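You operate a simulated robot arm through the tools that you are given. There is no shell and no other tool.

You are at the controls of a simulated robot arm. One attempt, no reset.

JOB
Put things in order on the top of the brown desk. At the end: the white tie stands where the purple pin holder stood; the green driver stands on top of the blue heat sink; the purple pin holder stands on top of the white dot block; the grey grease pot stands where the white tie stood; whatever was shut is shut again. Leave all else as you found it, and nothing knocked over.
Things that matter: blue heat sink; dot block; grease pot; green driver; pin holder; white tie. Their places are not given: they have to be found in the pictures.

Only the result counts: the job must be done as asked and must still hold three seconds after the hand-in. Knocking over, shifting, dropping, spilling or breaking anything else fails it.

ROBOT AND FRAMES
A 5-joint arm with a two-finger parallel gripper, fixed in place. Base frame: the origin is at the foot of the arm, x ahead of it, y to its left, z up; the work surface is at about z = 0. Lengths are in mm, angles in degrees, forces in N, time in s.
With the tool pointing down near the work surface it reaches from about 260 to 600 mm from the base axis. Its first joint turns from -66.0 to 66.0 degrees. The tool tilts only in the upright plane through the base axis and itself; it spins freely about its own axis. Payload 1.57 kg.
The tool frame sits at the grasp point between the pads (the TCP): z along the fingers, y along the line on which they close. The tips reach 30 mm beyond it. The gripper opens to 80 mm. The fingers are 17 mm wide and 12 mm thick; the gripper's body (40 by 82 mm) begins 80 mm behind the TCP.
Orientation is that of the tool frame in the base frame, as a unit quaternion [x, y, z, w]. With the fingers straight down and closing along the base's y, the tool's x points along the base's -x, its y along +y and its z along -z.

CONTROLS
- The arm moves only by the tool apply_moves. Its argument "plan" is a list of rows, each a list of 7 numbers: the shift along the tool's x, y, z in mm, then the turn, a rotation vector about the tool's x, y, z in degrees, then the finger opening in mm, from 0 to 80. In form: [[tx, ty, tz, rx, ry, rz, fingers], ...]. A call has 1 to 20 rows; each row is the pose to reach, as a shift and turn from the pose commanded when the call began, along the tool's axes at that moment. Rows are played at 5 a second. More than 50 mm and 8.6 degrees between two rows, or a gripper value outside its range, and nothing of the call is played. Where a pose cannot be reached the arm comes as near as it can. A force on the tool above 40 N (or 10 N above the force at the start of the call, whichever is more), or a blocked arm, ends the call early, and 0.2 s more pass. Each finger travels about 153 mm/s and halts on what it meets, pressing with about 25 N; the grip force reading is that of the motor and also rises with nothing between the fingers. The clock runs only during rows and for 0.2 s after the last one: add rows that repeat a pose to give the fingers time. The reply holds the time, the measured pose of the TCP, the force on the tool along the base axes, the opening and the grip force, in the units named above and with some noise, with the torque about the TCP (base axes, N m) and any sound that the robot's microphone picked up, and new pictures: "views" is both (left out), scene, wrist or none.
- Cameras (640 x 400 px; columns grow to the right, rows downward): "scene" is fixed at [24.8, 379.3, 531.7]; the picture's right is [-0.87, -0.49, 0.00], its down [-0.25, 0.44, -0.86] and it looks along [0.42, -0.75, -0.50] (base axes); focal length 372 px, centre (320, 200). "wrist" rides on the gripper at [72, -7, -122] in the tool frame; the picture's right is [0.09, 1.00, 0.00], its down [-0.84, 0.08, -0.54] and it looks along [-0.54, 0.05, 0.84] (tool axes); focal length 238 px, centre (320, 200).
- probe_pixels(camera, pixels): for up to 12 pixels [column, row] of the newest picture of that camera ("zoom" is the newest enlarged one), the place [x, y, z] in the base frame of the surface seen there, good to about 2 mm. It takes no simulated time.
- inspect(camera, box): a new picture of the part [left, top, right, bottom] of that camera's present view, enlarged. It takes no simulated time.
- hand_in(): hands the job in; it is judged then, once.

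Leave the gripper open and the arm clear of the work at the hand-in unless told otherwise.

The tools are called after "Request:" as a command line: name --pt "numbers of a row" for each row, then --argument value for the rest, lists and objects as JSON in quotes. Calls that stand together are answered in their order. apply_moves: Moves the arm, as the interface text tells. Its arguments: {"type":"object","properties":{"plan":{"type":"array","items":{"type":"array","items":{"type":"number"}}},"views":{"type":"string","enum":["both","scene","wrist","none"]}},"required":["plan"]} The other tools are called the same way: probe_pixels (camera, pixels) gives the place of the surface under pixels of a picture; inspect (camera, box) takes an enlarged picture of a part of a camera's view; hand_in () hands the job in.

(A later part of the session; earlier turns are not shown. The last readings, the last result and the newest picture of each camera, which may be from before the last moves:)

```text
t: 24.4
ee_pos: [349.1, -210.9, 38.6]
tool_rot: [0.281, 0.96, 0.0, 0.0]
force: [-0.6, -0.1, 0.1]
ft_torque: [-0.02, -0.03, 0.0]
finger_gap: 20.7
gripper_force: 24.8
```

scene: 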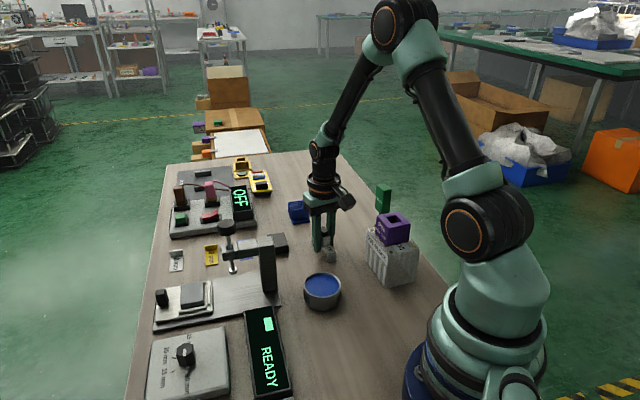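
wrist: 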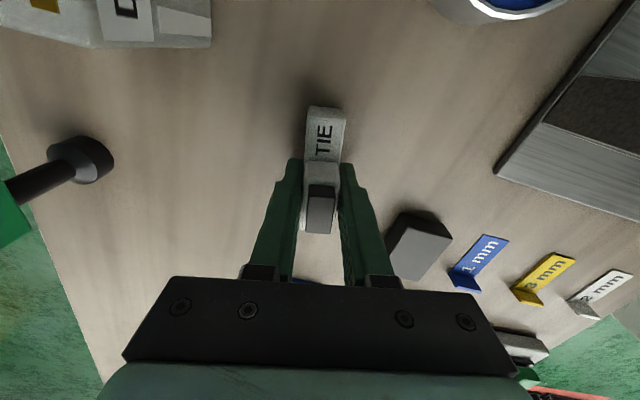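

The reading now is (349.5,-211), so readings wander by a few mm. I'll probe the tie's visible near end directly to judge its true place.

Request:
inspect --camera "wrist" --box '[270, 90, 390, 165]'

Request:
inspect --camera "scene" --box '[290, 210, 370, 280]'

```text
5.33 times, centred on (330, 128) of wrist
```

zoom: 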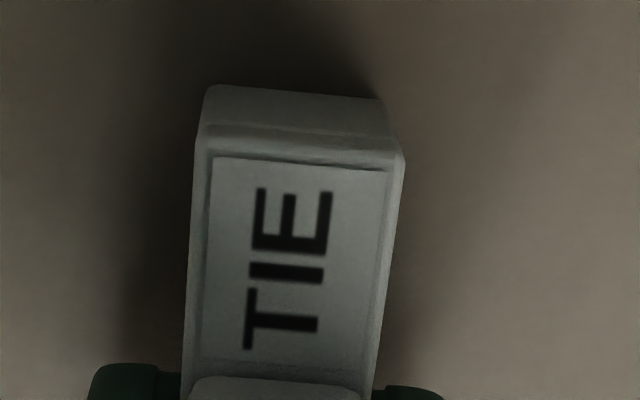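

```text
5.71 times, centred on (330, 245) of scene
```

zoom: 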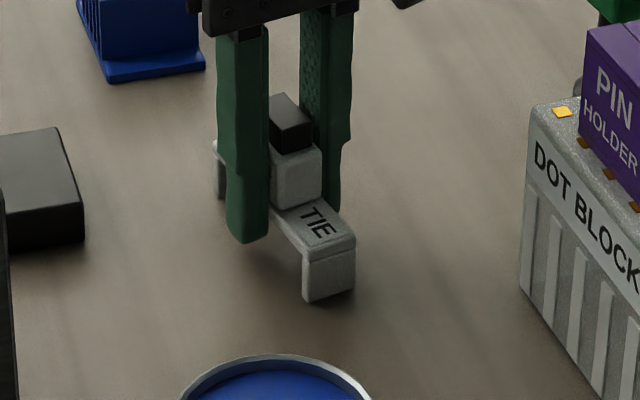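

I'll probe the near-end corners with the fixed scene camera enlargement, and also with the wrist camera.

Request:
probe_pixels --camera "zoom" --pixels '[[306, 250], [351, 237], [304, 247], [353, 234], [328, 225], [303, 295], [353, 287], [296, 175], [293, 120]]'

Request:
probe_pixels --camera "wrist" --pixels '[[309, 118], [342, 120], [326, 140], [322, 165], [322, 200], [310, 116], [341, 119]]'

```text
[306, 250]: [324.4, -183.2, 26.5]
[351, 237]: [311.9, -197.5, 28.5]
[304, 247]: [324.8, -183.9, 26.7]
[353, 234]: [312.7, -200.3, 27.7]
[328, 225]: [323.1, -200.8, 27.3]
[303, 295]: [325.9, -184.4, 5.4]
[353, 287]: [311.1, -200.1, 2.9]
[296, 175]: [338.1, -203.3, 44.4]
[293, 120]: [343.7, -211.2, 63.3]
```

```text
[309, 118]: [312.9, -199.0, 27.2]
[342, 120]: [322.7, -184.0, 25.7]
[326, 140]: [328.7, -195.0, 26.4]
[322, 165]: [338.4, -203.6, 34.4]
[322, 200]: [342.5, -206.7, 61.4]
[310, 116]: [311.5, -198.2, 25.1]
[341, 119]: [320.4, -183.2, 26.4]
```

The tie's centre is at about (350.5,-212); the goal is (353,-211.5). Correct +2.6 mm in x (raising 1 mm while shifting), then re-read.

Request:
apply_moves --pt "-1 0.8 -1 0 0 0 5" --pt "-2 1.7 -1 0 0 0 5" --pt "-2 1.7 -1 0 0 0 5" --pt "-2 1.7 -1 0 0 0 5" --views "both"

Request:
inspect --camera "scene" --box '[290, 210, 370, 280]'

Request:
probe_pixels --camera "wrist" --pixels '[[309, 118], [342, 120], [326, 140], [310, 116], [341, 119]]'

Request:
probe_pixels --camera "zoom" --pixels '[[306, 250], [351, 237], [304, 247], [353, 234], [328, 225], [303, 295], [353, 287]]'

```text
t: 25.4
ee_pos: [353.2, -210.6, 40.0]
tool_rot: [0.281, 0.96, 0.001, 0.0]
force: [-0.6, -0.1, -0.5]
ft_torque: [0.0, -0.03, -0.02]
finger_gap: 20.9
gripper_force: 25.2
```

scene: 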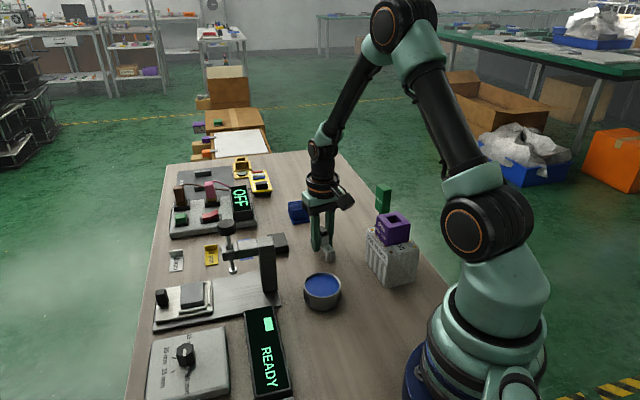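
wrist: 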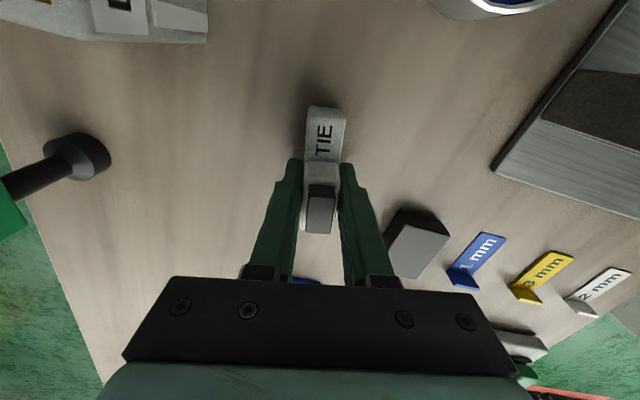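

```text
5.71 times, centred on (330, 245) of scene
```

zoom: 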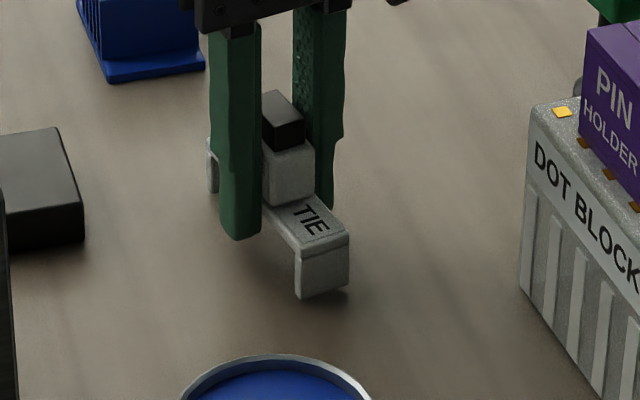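

```text
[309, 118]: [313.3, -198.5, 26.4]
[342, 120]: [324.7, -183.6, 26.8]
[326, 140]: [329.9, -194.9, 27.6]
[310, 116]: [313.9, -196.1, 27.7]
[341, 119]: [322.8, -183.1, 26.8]
```

```text
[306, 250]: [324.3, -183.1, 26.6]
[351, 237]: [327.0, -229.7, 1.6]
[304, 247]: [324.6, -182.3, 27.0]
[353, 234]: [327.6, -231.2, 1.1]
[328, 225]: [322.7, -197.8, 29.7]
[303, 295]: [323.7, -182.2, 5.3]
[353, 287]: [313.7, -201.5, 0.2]
```

The tie's centre is now ≈(352,-211.5), good. Lower until contact.

Request:
apply_moves --pt "0 0 1 0 0 0 5" --pt "0 0 1.5 0 0 0 5" --pt "0 0 2 0 0 0 5" --pt "0 0 2.5 0 0 0 5" --pt "0 0 2.5 0 0 0 5" --views "none"

```text
t: 26.6
ee_pos: [352.2, -210.8, 38.2]
tool_rot: [0.281, 0.96, 0.0, 0.0]
force: [-0.9, 1.6, 7.0]
ft_torque: [0.06, 0.03, 0.03]
finger_gap: 20.6
gripper_force: 25.1
```

Contact (+7 N). Ease up 0.4 mm and open the fingers in stages.

Request:
apply_moves --pt "0 0 -0.4 0 0 0 20" --pt "0 0 -0.4 0 0 0 24" --pt "0 0 -0.4 0 0 0 30" --pt "0 0 -0.4 0 0 0 42" --pt "0 0 -0.4 0 0 0 55" --pt "0 0 -0.4 0 0 0 55" --views "both"

```text
t: 28.0
ee_pos: [352.0, -210.0, 38.4]
tool_rot: [0.283, 0.959, 0.0, 0.0]
force: [-0.3, 0.2, -1.0]
ft_torque: [-0.03, -0.02, -0.01]
finger_gap: 55.2
gripper_force: 0.2
```

scene: 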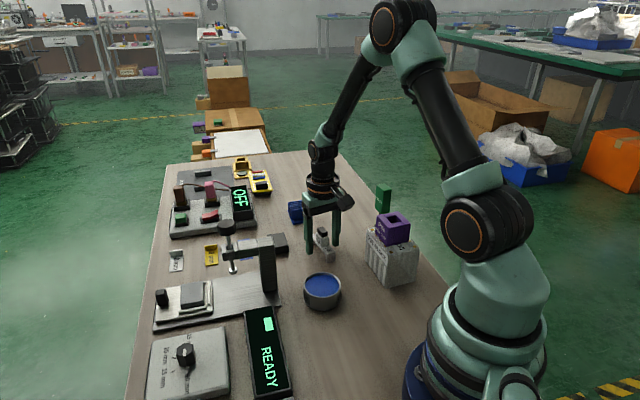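
wrist: 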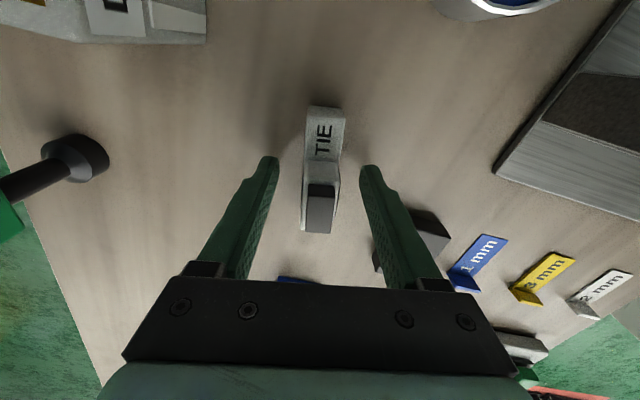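

The tie stands at the new place. Raise straight up 130 mm.

Request:
apply_moves --pt "0 0 -12 0 0 0 55" --pt "0 0 -50 0 0 0 60" --pt "0 0 -90 0 0 0 80" --pt "0 0 -130 0 0 0 80" --pt "0 0 -130 0 0 0 80" --views "both"

Request:
inspect --camera "wrist" --box '[240, 80, 400, 180]'

```text
t: 29.2
ee_pos: [351.7, -211.1, 167.1]
tool_rot: [0.282, 0.959, -0.001, 0.0]
force: [-0.7, 0.3, 0.3]
ft_torque: [0.0, -0.02, 0.05]
finger_gap: 80.1
gripper_force: 0.1
```

scene: 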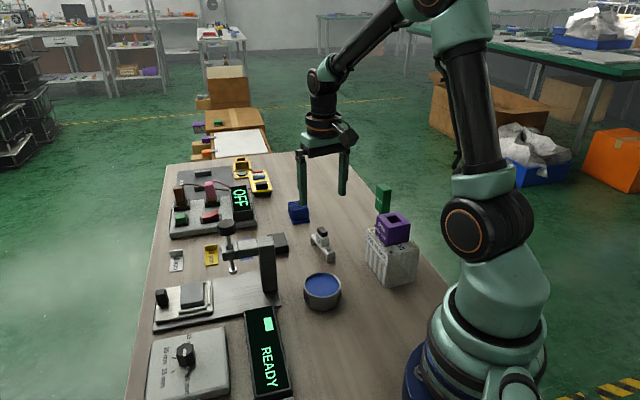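
wrist: 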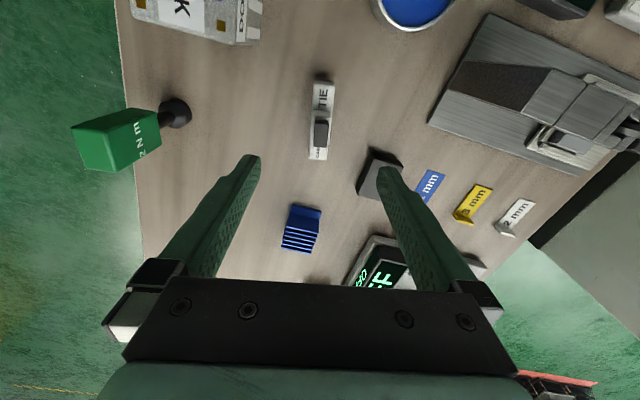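

```text
4.00 times, centred on (320, 130) of wrist
```

zoom: 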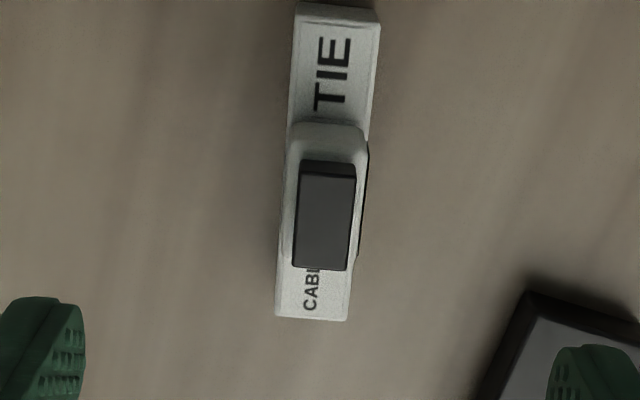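

Request:
probe_pixels --camera "zoom" --pixels '[[300, 24], [375, 28], [281, 312], [344, 316], [335, 70], [310, 295]]'

Request:
inspect --camera "wrist" --box '[250, 180, 370, 255]'

```text
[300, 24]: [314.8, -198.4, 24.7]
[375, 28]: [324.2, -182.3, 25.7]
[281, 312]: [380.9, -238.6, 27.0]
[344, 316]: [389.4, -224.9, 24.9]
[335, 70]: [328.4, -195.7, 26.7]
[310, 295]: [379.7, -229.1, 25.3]
```

```text
5.33 times, centred on (310, 218) of wrist
```

zoom: 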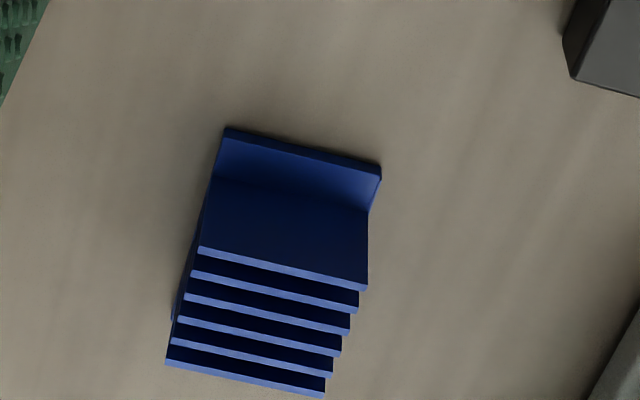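

The tie's centre is (352.3,-211.1), matching the holder's old place (352.8,-211.7). The heat sink shows six fins; I'll probe fin tops and base corners.

Request:
probe_pixels --camera "zoom" --pixels '[[204, 251], [364, 288], [170, 363], [322, 395], [195, 274], [352, 309], [230, 140], [376, 178], [185, 320], [280, 268], [250, 380], [260, 340]]'

```text
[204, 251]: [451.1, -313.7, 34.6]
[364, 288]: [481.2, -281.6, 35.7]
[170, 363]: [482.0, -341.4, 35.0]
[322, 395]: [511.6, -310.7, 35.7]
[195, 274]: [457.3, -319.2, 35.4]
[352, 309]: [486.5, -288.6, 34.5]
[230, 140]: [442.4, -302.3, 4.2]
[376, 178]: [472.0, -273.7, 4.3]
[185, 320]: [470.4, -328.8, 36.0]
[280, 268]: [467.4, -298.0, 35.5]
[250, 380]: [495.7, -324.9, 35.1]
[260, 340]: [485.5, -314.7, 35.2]
```

Fin tops: centre ≈(481.5,-311.9), z≈35. Next I'll look at the driver from above: rise to z≈222 and move over (267,-351).

Request:
apply_moves --pt "0 -5 -40 0 0 0 80" --pt "-1 -40 -55 0 0 0 80" --pt "-2 -82 -55 0 0 0 80" --pt "-3 -123 -55 0 0 0 80" --pt "-4.1 -163.7 -55 0 0 0 80" --pt "-4.1 -163.7 -55 0 0 0 80" --pt "-4.1 -163.7 -55 0 0 0 80" --views "both"

Request:
inspect --camera "wrist" --box '[240, 80, 400, 180]'

```text
t: 30.8
ee_pos: [266.9, -349.8, 221.9]
tool_rot: [0.282, 0.96, 0.001, -0.001]
force: [0.3, 0.1, -0.6]
ft_torque: [0.01, 0.05, -0.02]
finger_gap: 79.9
gripper_force: 0.1
```

scene: 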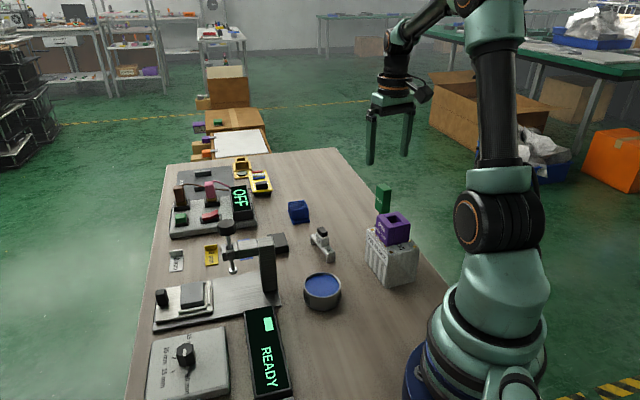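
wrist: 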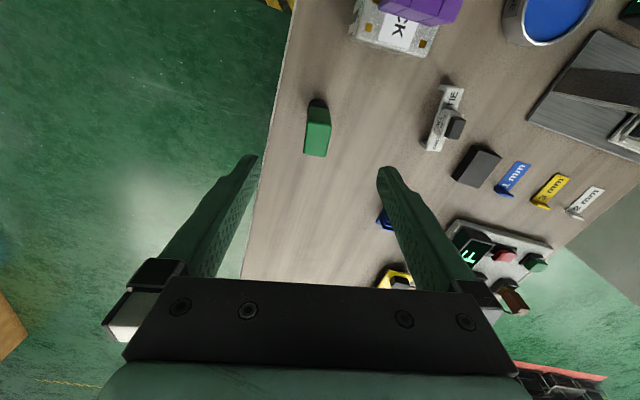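

```text
4.00 times, centred on (320, 130) of wrist
```

zoom: 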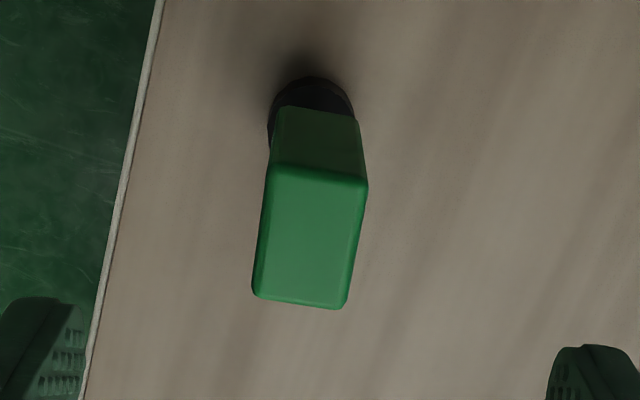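

The green head appears aligned with the tool already. Probe its top corners, foot and stem.

Request:
probe_pixels --camera "zoom" --pixels '[[274, 174], [362, 187], [343, 302], [257, 289], [310, 240], [282, 110], [352, 120], [312, 84], [275, 110], [349, 103], [312, 95], [270, 130]]'

Request:
inspect --camera "scene" --box '[344, 170, 424, 240]'

```text
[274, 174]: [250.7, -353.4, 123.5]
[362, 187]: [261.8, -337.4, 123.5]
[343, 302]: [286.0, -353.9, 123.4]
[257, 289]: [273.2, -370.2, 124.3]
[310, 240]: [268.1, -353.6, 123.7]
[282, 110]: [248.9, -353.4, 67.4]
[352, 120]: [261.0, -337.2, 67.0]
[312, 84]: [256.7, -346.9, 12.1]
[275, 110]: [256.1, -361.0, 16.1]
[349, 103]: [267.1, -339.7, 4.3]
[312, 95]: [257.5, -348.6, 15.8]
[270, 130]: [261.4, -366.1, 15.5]
```

```text
5.71 times, centred on (384, 205) of scene
```

zoom: 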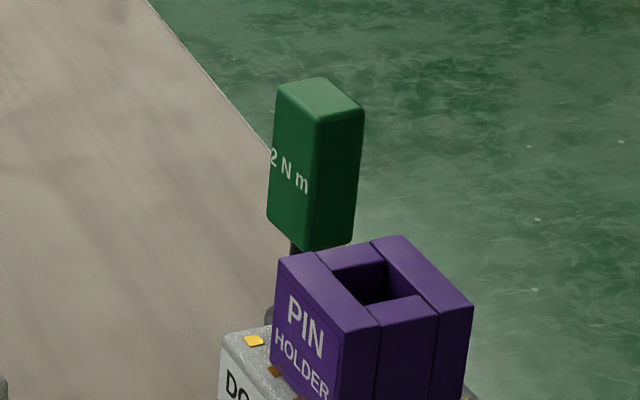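

The driver's head is 22×31 mm, top z≈124, bottom ≈66, centred (267.9,-353.7) on a 28 mm foot; short axis at ~54°. Turn +3°, shift slightly, and descend to TCP z≈92 with the fingers at 70.

Request:
apply_moves --pt "-1.5 -2.9 5 0 0 3 60" --pt "-1.5 -2.9 40 0 0 3 60" --pt "-1.5 -2.9 80 0 0 3 60" --pt "-1.5 -2.9 110 0 0 3 60" --pt "-1.5 -2.9 130 0 0 3 60" --pt "-1.5 -2.9 130 0 0 3 60" --views "both"

Request:
inspect --camera "wrist" --box '[220, 110, 420, 260]'

```text
t: 32.2
ee_pos: [267.6, -353.0, 92.6]
tool_rot: [0.306, 0.952, 0.0, 0.0]
force: [1.1, -0.3, -0.3]
ft_torque: [0.01, -0.02, 0.0]
finger_gap: 60.0
gripper_force: 0.0
```

scene: 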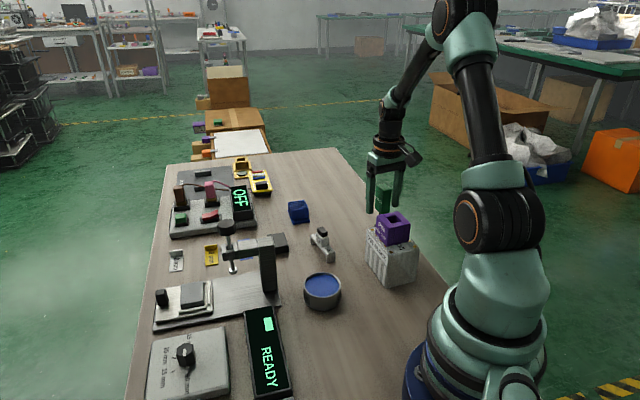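
wrist: 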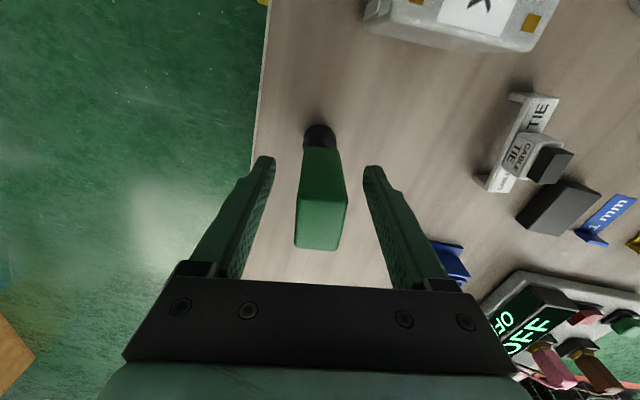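

```text
2.67 times, centred on (320, 185) of wrist
```

zoom: 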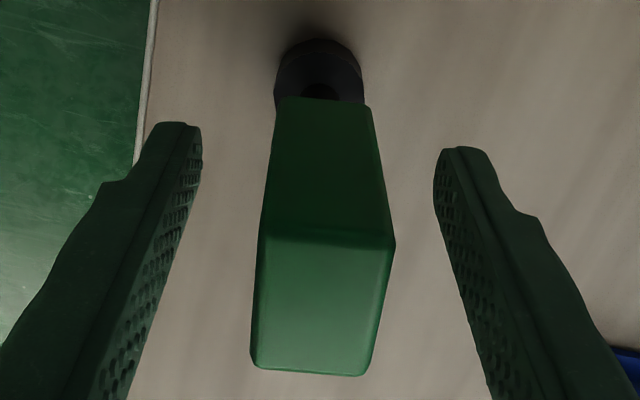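

Centred. Close in stages on the head.

Request:
apply_moves --pt "0 0 0 0 0 0 40" --pt "0 0 0 0 0 0 30" --pt "0 0 0 0 0 0 25" --pt "0 0 0 0 0 0 22" --pt "0 0 0 0 0 0 10" --pt "0 0 0 0 0 0 5" --pt "0 0 0 0 0 0 5" --views "both"

Request:
inspect --camera "wrist" --box '[220, 110, 420, 260]'

```text
t: 33.8
ee_pos: [269.3, -353.0, 93.3]
tool_rot: [0.307, 0.952, 0.0, 0.0]
force: [-0.1, 0.2, 0.7]
ft_torque: [0.02, 0.02, -0.02]
finger_gap: 23.5
gripper_force: 24.8
```

scene: 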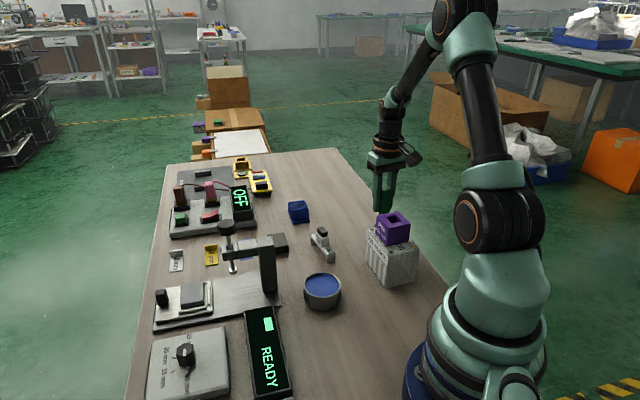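
wrist: 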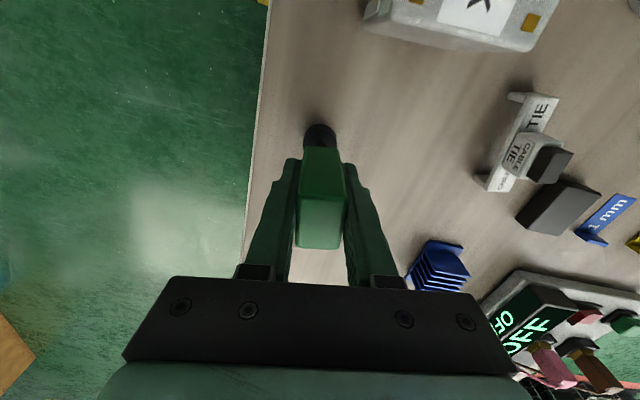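

```text
2.67 times, centred on (320, 185) of wrist
```

zoom: 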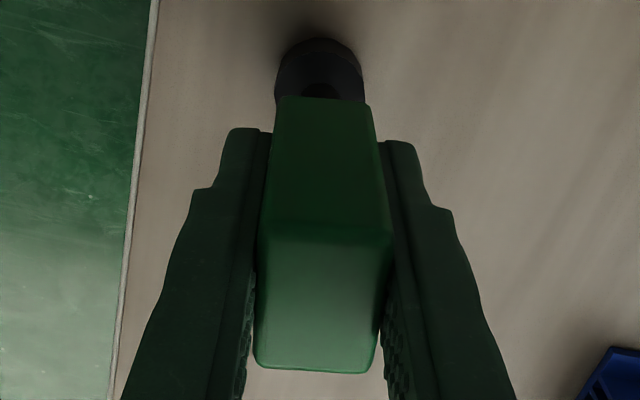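

Gripped: gap 23.5 mm, 25 N, TCP z≈93 with the foot on the desk. Lift 65 mm.

Request:
apply_moves --pt "0 0 -8 0 0 0 5" --pt "0 0 -25 0 0 0 5" --pt "0 0 -45 0 0 0 5" --pt "0 0 -65 0 0 0 5" --pt "0 0 -65 0 0 0 5" --views "both"

```text
t: 35.0
ee_pos: [265.4, -351.4, 158.3]
tool_rot: [0.306, 0.952, 0.0, 0.0]
force: [-0.3, 0.6, -1.2]
ft_torque: [-0.01, 0.01, 0.01]
finger_gap: 23.7
gripper_force: 24.7
```

scene: 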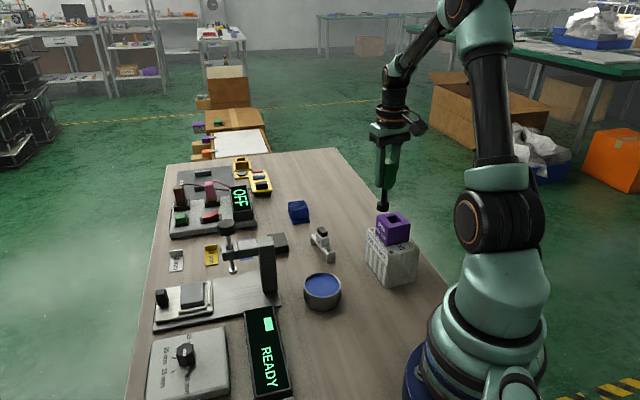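
wrist: 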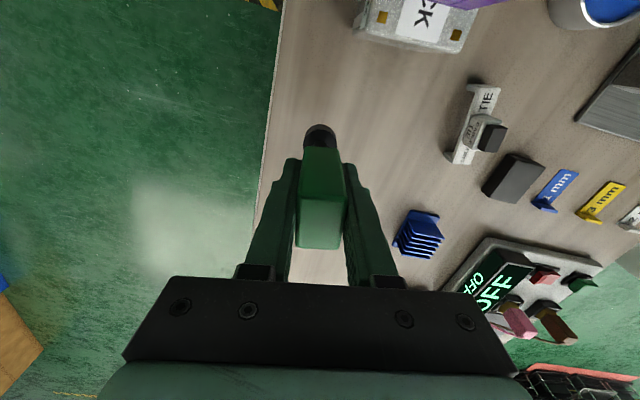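

Held. Carry it at z≈158 toward the heat sink fins' centre (481.5,-311.9).

Request:
apply_moves --pt "-21.5 22.5 0 0 0 0 5" --pt "-43.1 45.1 0 0 0 0 5" --pt "-64.6 67.6 0 0 0 0 5" --pt "-86.2 90.2 0 0 0 0 5" --pt "-107.7 112.7 0 0 0 0 5" --pt "-129.3 135.3 0 0 0 0 5" --pt "-150.8 157.8 0 0 0 0 5" --pt "-150.8 157.8 0 0 0 0 5" --pt "-150.8 157.8 0 0 0 0 5" --views "both"

Request:
inspect --camera "scene" --box '[260, 140, 360, 230]'

Request:
inspect --camera "wrist" --box '[240, 60, 400, 180]'

```text
t: 37.0
ee_pos: [481.5, -313.1, 159.9]
tool_rot: [0.306, 0.952, 0.0, 0.0]
force: [0.5, -0.4, -1.7]
ft_torque: [0.01, 0.01, 0.01]
finger_gap: 23.7
gripper_force: 24.5
```

scene: 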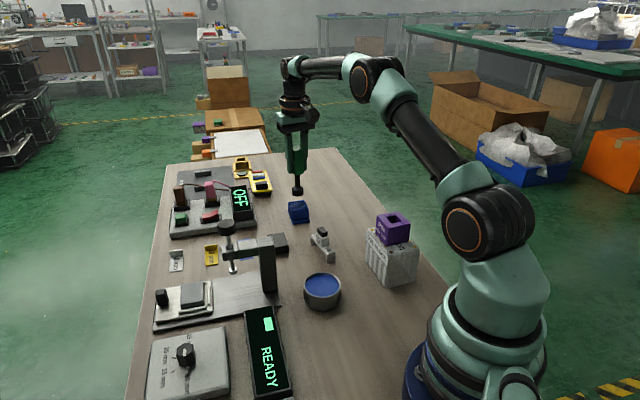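
wrist: 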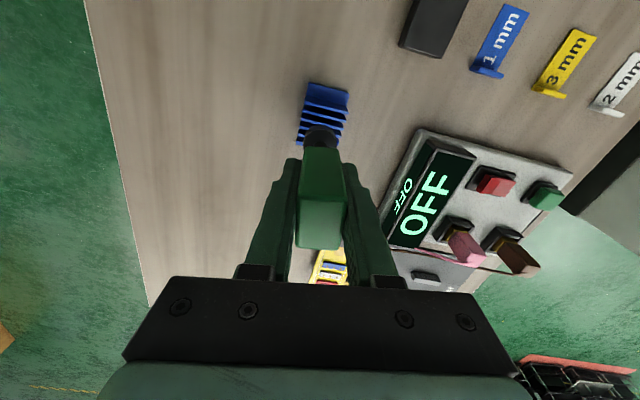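

```text
4.44 times, centred on (310, 185) of scene
```

zoom: 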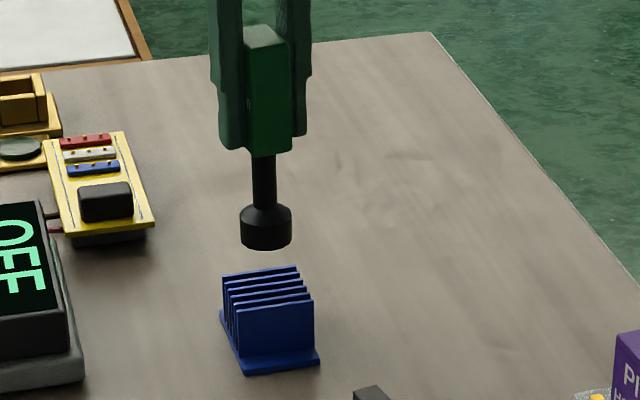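

```text
3.33 times, centred on (320, 120) of wrist
```

zoom: 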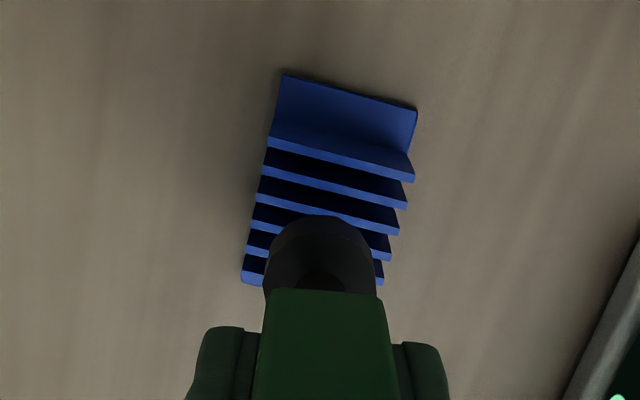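

The foot hangs above the fins. I'll probe the foot's front surface in the scene view to confirm where its axis is relative to the fins.

Request:
probe_pixels --camera "scene" --pixels '[[298, 192], [293, 192], [303, 192], [298, 194], [298, 180], [298, 168], [290, 203], [305, 202], [306, 208], [290, 208]]'

Request:
probe_pixels --camera "zoom" --pixels '[[320, 220], [272, 260], [370, 260], [320, 240], [270, 142], [410, 178], [262, 168], [402, 205], [246, 280]]'

```text
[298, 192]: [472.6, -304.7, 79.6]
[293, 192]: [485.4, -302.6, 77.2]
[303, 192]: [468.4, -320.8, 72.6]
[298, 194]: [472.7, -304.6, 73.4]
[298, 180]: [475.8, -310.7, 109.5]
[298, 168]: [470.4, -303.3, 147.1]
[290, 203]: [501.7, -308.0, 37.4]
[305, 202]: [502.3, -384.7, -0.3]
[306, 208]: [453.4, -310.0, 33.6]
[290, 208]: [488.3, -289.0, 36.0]
```

```text
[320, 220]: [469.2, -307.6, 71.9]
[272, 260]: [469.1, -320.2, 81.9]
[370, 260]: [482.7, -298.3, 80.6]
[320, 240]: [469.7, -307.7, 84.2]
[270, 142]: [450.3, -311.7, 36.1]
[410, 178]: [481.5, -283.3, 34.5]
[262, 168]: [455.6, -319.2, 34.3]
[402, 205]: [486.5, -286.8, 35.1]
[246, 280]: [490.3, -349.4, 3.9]
```

Foot axis ≈(480.3,-315); fins' centre (481.4,-311.8). Shift tool (0.8,3.1) and lower 25 mm, then feel for contact (expected at TCP z≈128).

Request:
apply_moves --pt "0.8 3.1 8 0 0 0 5" --pt "0.8 3.1 17 0 0 0 5" --pt "0.8 3.1 25 0 0 0 5" --pt "0.8 3.1 25 0 0 0 5" --pt "0.8 3.1 25 0 0 0 5" --views "both"

Request:
inspect --camera "scene" --box '[260, 140, 360, 230]'

Request:
probe_pixels --camera "scene" --pixels '[[298, 201], [293, 201], [303, 201], [298, 204], [298, 206]]'

```text
t: 38.2
ee_pos: [482.2, -310.1, 133.1]
tool_rot: [0.306, 0.952, -0.001, 0.0]
force: [0.9, -0.6, -0.5]
ft_torque: [0.0, -0.02, 0.0]
finger_gap: 23.6
gripper_force: 24.9
```

scene: 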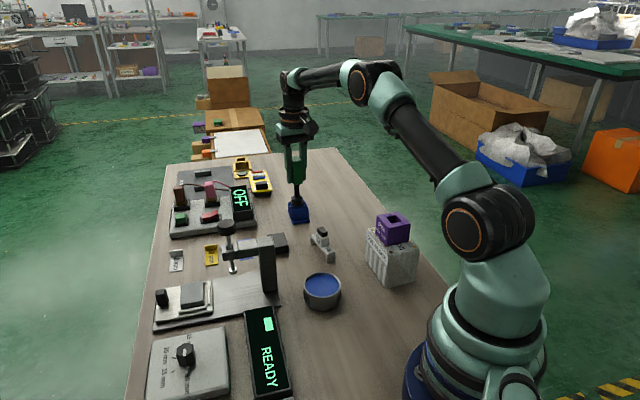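
wrist: 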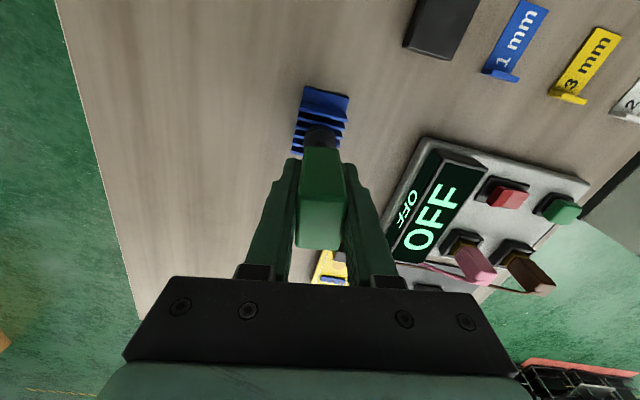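

```text
4.44 times, centred on (310, 185) of scene
```

zoom: 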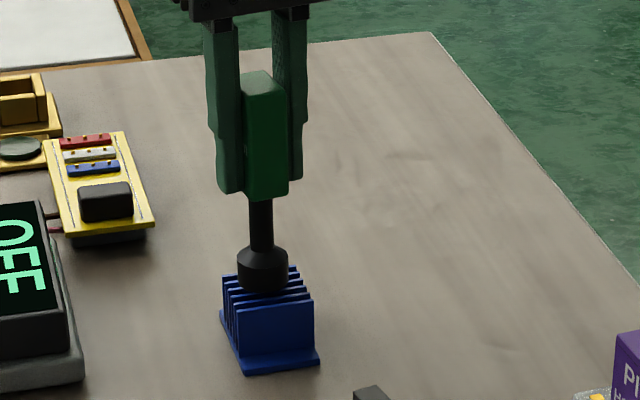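

```text
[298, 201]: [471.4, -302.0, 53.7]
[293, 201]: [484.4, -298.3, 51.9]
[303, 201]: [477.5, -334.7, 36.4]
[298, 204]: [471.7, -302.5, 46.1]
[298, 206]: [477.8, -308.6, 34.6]
```

Foot axis is within ~2.5 mm of the fins' centre, ~5 mm above. Lower in small steps.

Request:
apply_moves --pt "0 0 1.5 0 0 0 5" --pt "0 0 2.5 0 0 0 5" --pt "0 0 3.2 0 0 0 5" --pt "0 0 3.8 0 0 0 5" --pt "0 0 3.8 0 0 0 5" --views "none"

```text
t: 39.4
ee_pos: [481.4, -309.0, 129.6]
tool_rot: [0.307, 0.952, 0.0, 0.0]
force: [-0.5, 0.5, -1.1]
ft_torque: [0.02, 0.0, 0.01]
finger_gap: 23.4
gripper_force: 25.1
```

Request:
apply_moves --pt "0 0 0.5 0 0 0 5" --pt "0 0 1 0 0 0 5" --pt "0 0 1.5 0 0 0 5" --pt "0 0 1.5 0 0 0 5" --views "none"

```text
t: 40.4
ee_pos: [483.8, -309.3, 128.7]
tool_rot: [0.308, 0.952, -0.001, 0.001]
force: [-3.4, 1.7, 7.2]
ft_torque: [0.09, 0.3, 0.01]
finger_gap: 23.5
gripper_force: 25.4
```

Contact (+7 N at z≈128.7). Ease up 0.3 mm and inspect before releasing.

Request:
apply_moves --pt "0 0 -0.3 0 0 0 5" --pt "0 0 -0.3 0 0 0 5" --views "both"

Request:
inspect --camera "scene" --box '[260, 140, 340, 230]'

Request:
inspect --camera "wrist" --box '[260, 70, 380, 160]'

```text
t: 41.0
ee_pos: [482.8, -310.1, 128.3]
tool_rot: [0.306, 0.952, -0.001, 0.003]
force: [0.0, -0.7, 8.5]
ft_torque: [-0.06, 0.09, 0.02]
finger_gap: 23.7
gripper_force: 25.2
```

scene: 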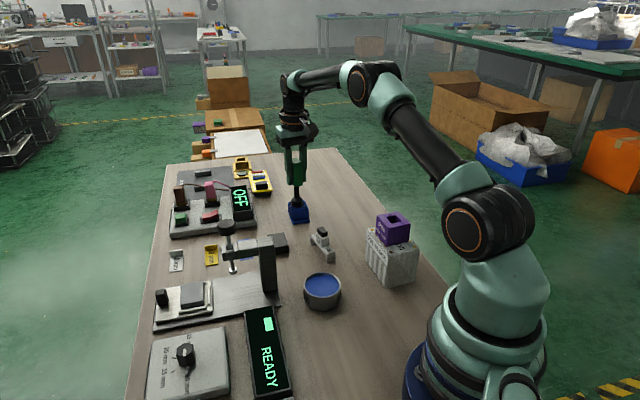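
wrist: 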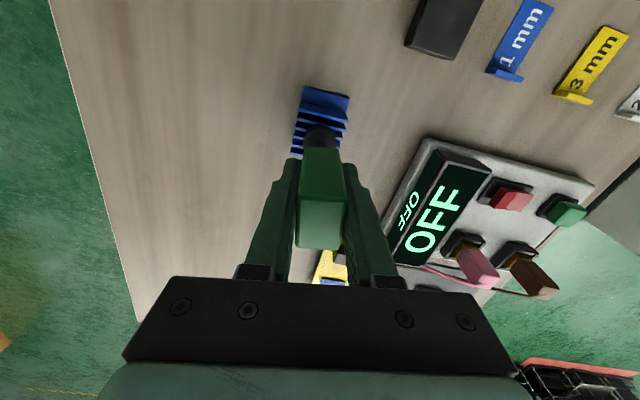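

```text
4.44 times, centred on (300, 185) of scene
```

zoom: 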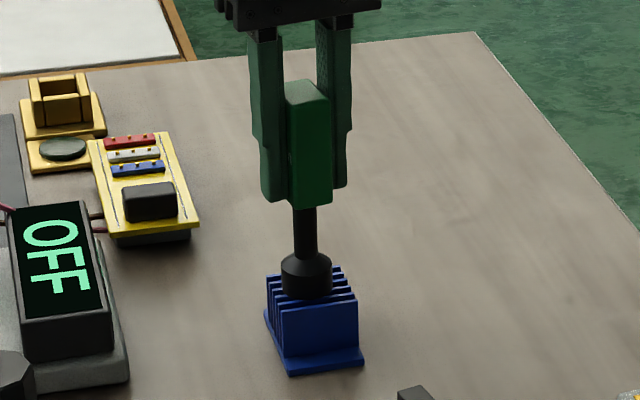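

```text
4.44 times, centred on (320, 115) of wrist
```

zoom: 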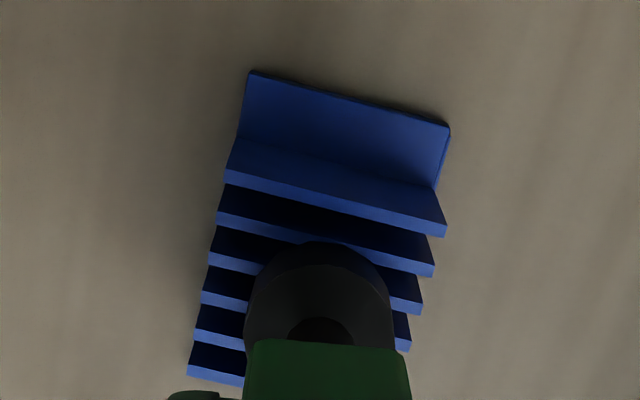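

Well placed. Ease up another 0.4 mm, then open in stages.

Request:
apply_moves --pt "0 0 -0.4 0 0 0 5" --pt "0 0 -0.4 0 0 0 5" --pt "0 0 -0.4 0 0 0 24" --pt "0 0 -0.4 0 0 0 27" --pt "0 0 -0.4 0 0 0 32" --pt "0 0 -0.4 0 0 0 44" --pt "0 0 -0.4 0 0 0 60" --pt "0 0 -0.4 0 0 0 60" --views "both"

Request:
inspect --camera "scene" --box '[260, 140, 340, 230]'

```text
t: 42.8
ee_pos: [481.7, -309.7, 128.2]
tool_rot: [0.306, 0.952, 0.0, -0.001]
force: [-0.5, 0.0, -0.1]
ft_torque: [0.0, 0.0, 0.01]
finger_gap: 59.8
gripper_force: 0.0
```

scene: 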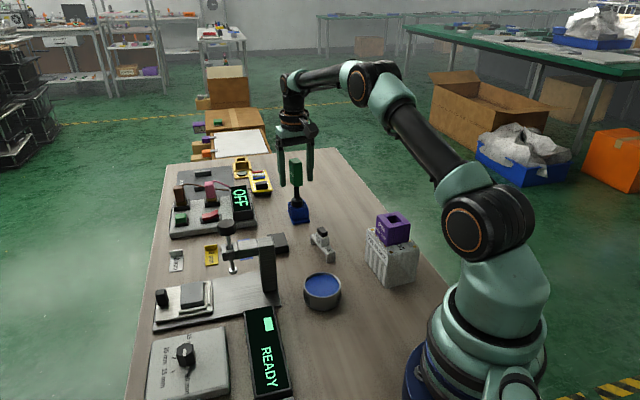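
wrist: 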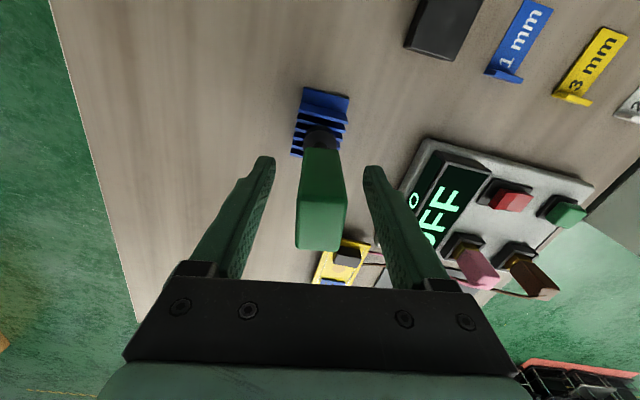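

```text
4.44 times, centred on (300, 185) of scene
```

zoom: 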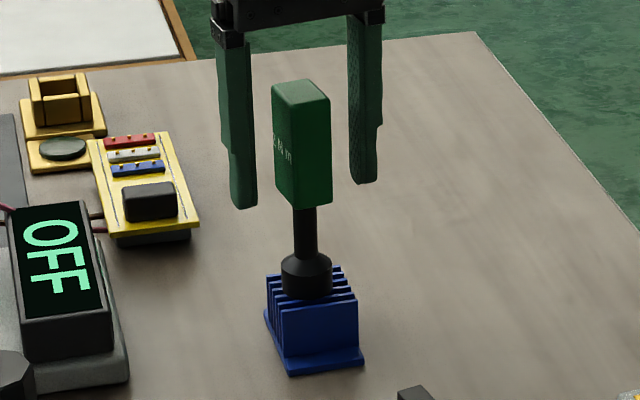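

The driver stands upright on the fins. To leave safely, I'll retract horizontally along tool +x (fingers straddle the head sideways, body is above it), 90 mm inward, then rise.

Request:
apply_moves --pt "10 0 0 0 0 0 64" --pt "30 0 0 0 0 0 68" --pt "60 0 0 0 0 0 70" --pt "90 0 -10 0 0 0 75" --pt "90 0 -50 0 0 0 80" --pt "90 0 -50 0 0 0 80" --views "both"

Request:
inspect --camera "scene" --box '[260, 140, 340, 230]'

```text
t: 44.2
ee_pos: [408.8, -257.6, 179.9]
tool_rot: [0.306, 0.952, 0.0, -0.001]
force: [1.0, 0.1, -0.6]
ft_torque: [0.03, 0.01, 0.01]
finger_gap: 79.7
gripper_force: 0.1
```

scene: 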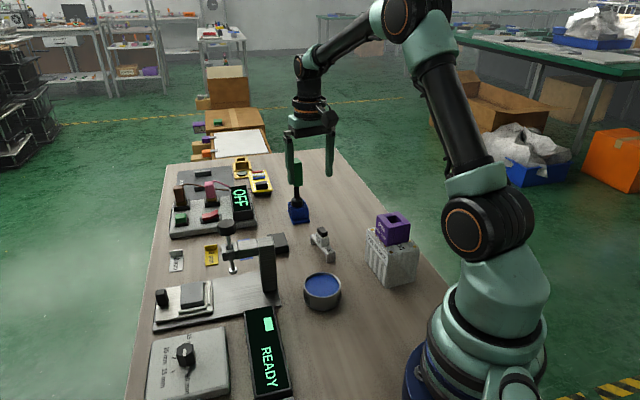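
wrist: 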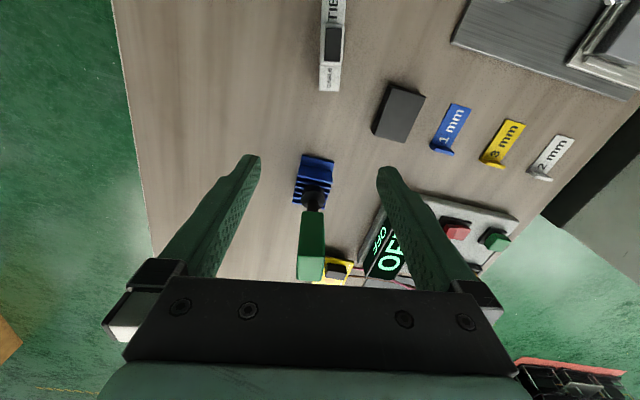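

```text
4.44 times, centred on (300, 185) of scene
```

zoom: 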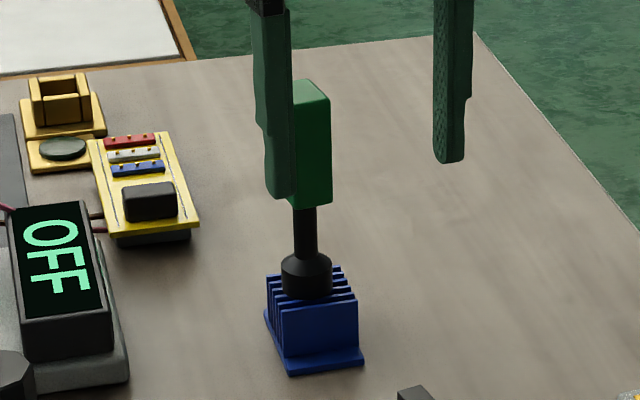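

The driver is standing untouched. Next the pot. I'll probe the press/clamp next to it for heights, plus the pot rim in the scene.

Request:
probe_pixels --camera "scene" --pixels '[[227, 225], [245, 243], [268, 242], [268, 285], [278, 298], [262, 310], [270, 345], [322, 274], [305, 292], [340, 290], [322, 303], [322, 308]]'

Request:
inspect --camera "scene" --box '[240, 230, 360, 330]'

```text
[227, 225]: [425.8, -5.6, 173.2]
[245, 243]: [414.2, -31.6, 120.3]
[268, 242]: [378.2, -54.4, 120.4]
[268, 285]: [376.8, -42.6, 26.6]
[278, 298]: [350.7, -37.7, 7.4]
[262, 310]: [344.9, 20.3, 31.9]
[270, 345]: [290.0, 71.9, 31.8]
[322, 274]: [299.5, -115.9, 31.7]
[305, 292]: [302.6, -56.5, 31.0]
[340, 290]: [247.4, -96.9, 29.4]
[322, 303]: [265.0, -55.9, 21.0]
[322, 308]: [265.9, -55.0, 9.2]
```

```text
4.00 times, centred on (300, 280) of scene
```

zoom: 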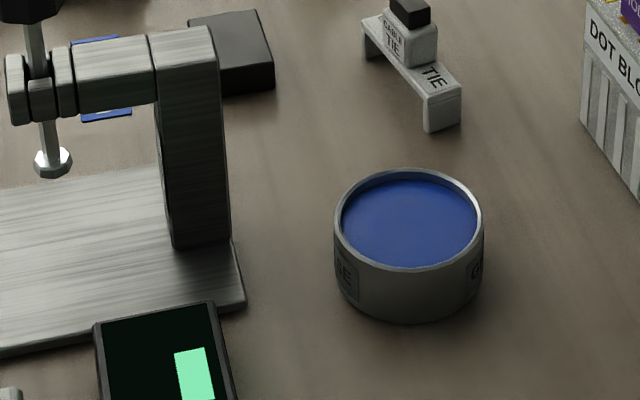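

The pot is open with blue grease, so it must stay level. I'll check how far the desk edge is from the tie's old place, since the pot is wider than the tie.

Request:
probe_pixels --camera "wrist" --pixels '[[116, 10], [126, 60], [136, 120], [146, 180], [155, 235], [160, 250]]'

Request:
probe_pixels --camera "scene" --pixels '[[345, 157], [360, 175], [372, 190], [385, 205], [340, 152], [350, 163]]'

```text
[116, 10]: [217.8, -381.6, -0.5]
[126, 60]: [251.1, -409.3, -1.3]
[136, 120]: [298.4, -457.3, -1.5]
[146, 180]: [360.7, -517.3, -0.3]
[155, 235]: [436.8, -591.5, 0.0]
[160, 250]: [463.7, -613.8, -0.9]
```

```text
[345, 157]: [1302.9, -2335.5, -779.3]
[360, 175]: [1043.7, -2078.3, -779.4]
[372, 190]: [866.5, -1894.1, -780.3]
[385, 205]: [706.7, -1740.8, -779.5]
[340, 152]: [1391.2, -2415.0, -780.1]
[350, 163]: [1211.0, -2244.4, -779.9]
```

The desk edge is ~92 mm from that spot, so the pot (radius ~35) fits. Now move above the pot at (281,-86), keeping z≈180 and the heading.

Request:
apply_moves --pt "40.8 13 0 0 0 0 80" --pt "81.5 26 0 0 0 0 80" --pt "122.3 39.1 0 0 0 0 80" --pt "163 52.1 0 0 0 0 80" --pt "203.8 65.1 0 0 0 0 80" --pt "203.8 65.1 20 0 0 0 80" --pt "203.8 65.1 20 0 0 0 80" --views "both"

Request:
inspect --camera "wrist" --box '[220, 70, 420, 195]'

```text
t: 45.8
ee_pos: [280.5, -83.8, 158.5]
tool_rot: [0.306, 0.952, 0.0, 0.0]
force: [1.0, 0.1, 0.4]
ft_torque: [-0.03, -0.03, 0.0]
finger_gap: 80.2
gripper_force: 0.0
```

scene: 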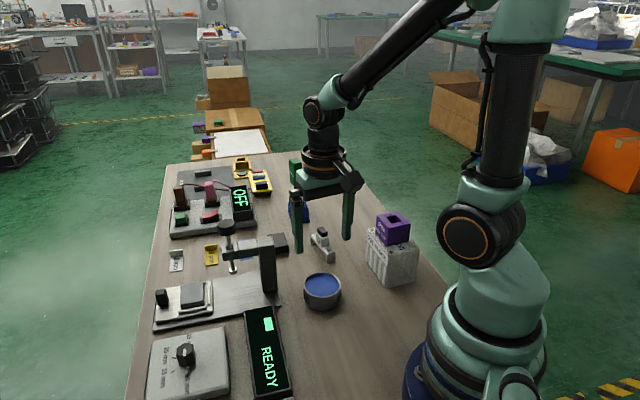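
wrist: 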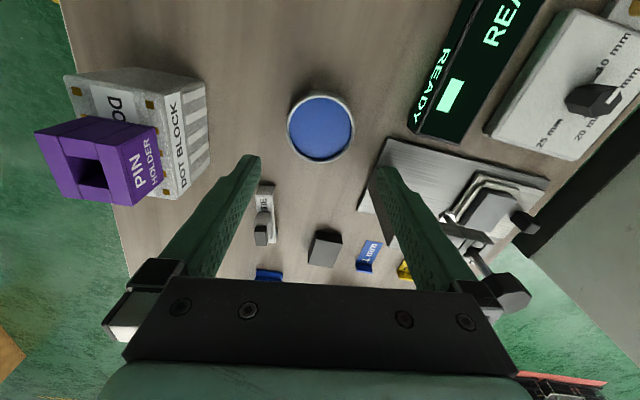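

```text
3.20 times, centred on (320, 132) of wrist
```

zoom: 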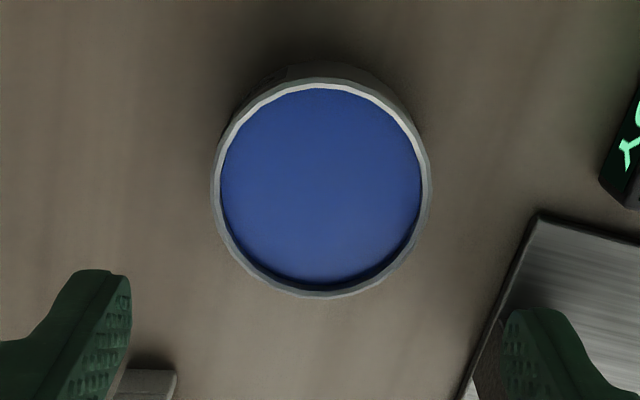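

The pot's rim spans zoom (212..430, 79..297). Probe rim points all around to fit its centre.

Request:
probe_pixels --camera "zoom" --pixels '[[216, 190], [427, 186], [322, 82], [318, 293], [250, 116], [394, 110], [240, 255], [402, 252], [320, 190], [225, 140], [420, 140], [320, 70]]'

```text
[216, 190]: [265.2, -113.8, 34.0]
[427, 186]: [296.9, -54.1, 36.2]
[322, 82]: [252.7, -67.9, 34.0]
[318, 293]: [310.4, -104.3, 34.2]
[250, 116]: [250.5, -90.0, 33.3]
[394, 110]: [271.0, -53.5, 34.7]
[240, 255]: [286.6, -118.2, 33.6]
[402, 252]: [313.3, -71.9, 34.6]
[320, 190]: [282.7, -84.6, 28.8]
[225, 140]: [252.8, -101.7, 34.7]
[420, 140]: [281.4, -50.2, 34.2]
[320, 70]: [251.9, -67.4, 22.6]
```

The pot's outer diameter is ~69 mm, centred near (282,-84.6), leaving ~5 mm per side at full opening. Descend first to z≈72 (tips above the rim) and check centring.

Request:
apply_moves --pt "0 0 30 0 0 0 80" --pt "0 0 60 0 0 0 80" --pt "0 0 86 0 0 0 80" --pt "0 0 86 0 0 0 80" --views "both"

Request:
inspect --camera "wrist" --box '[220, 90, 420, 240]'

```text
t: 46.8
ee_pos: [281.1, -84.2, 72.9]
tool_rot: [0.306, 0.952, 0.001, 0.0]
force: [0.4, -0.6, 0.5]
ft_torque: [0.02, -0.01, 0.0]
finger_gap: 80.0
gripper_force: 0.2
```

scene: 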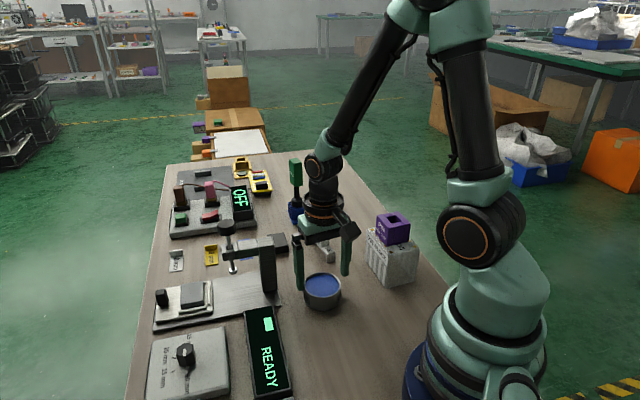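
wrist: 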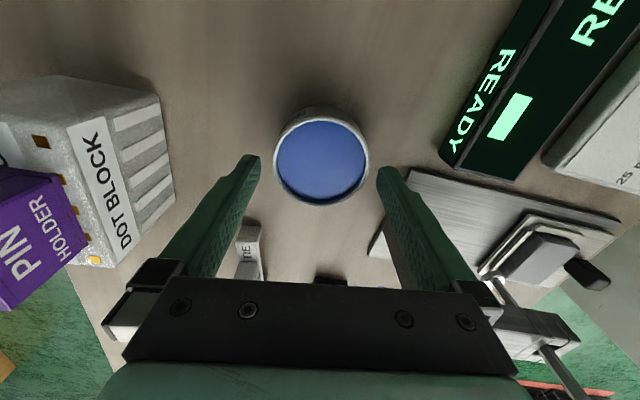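

```text
2.67 times, centred on (320, 165) of wrist
```

zoom: 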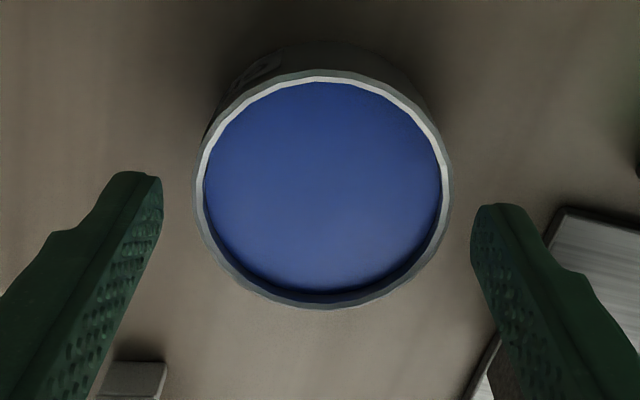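

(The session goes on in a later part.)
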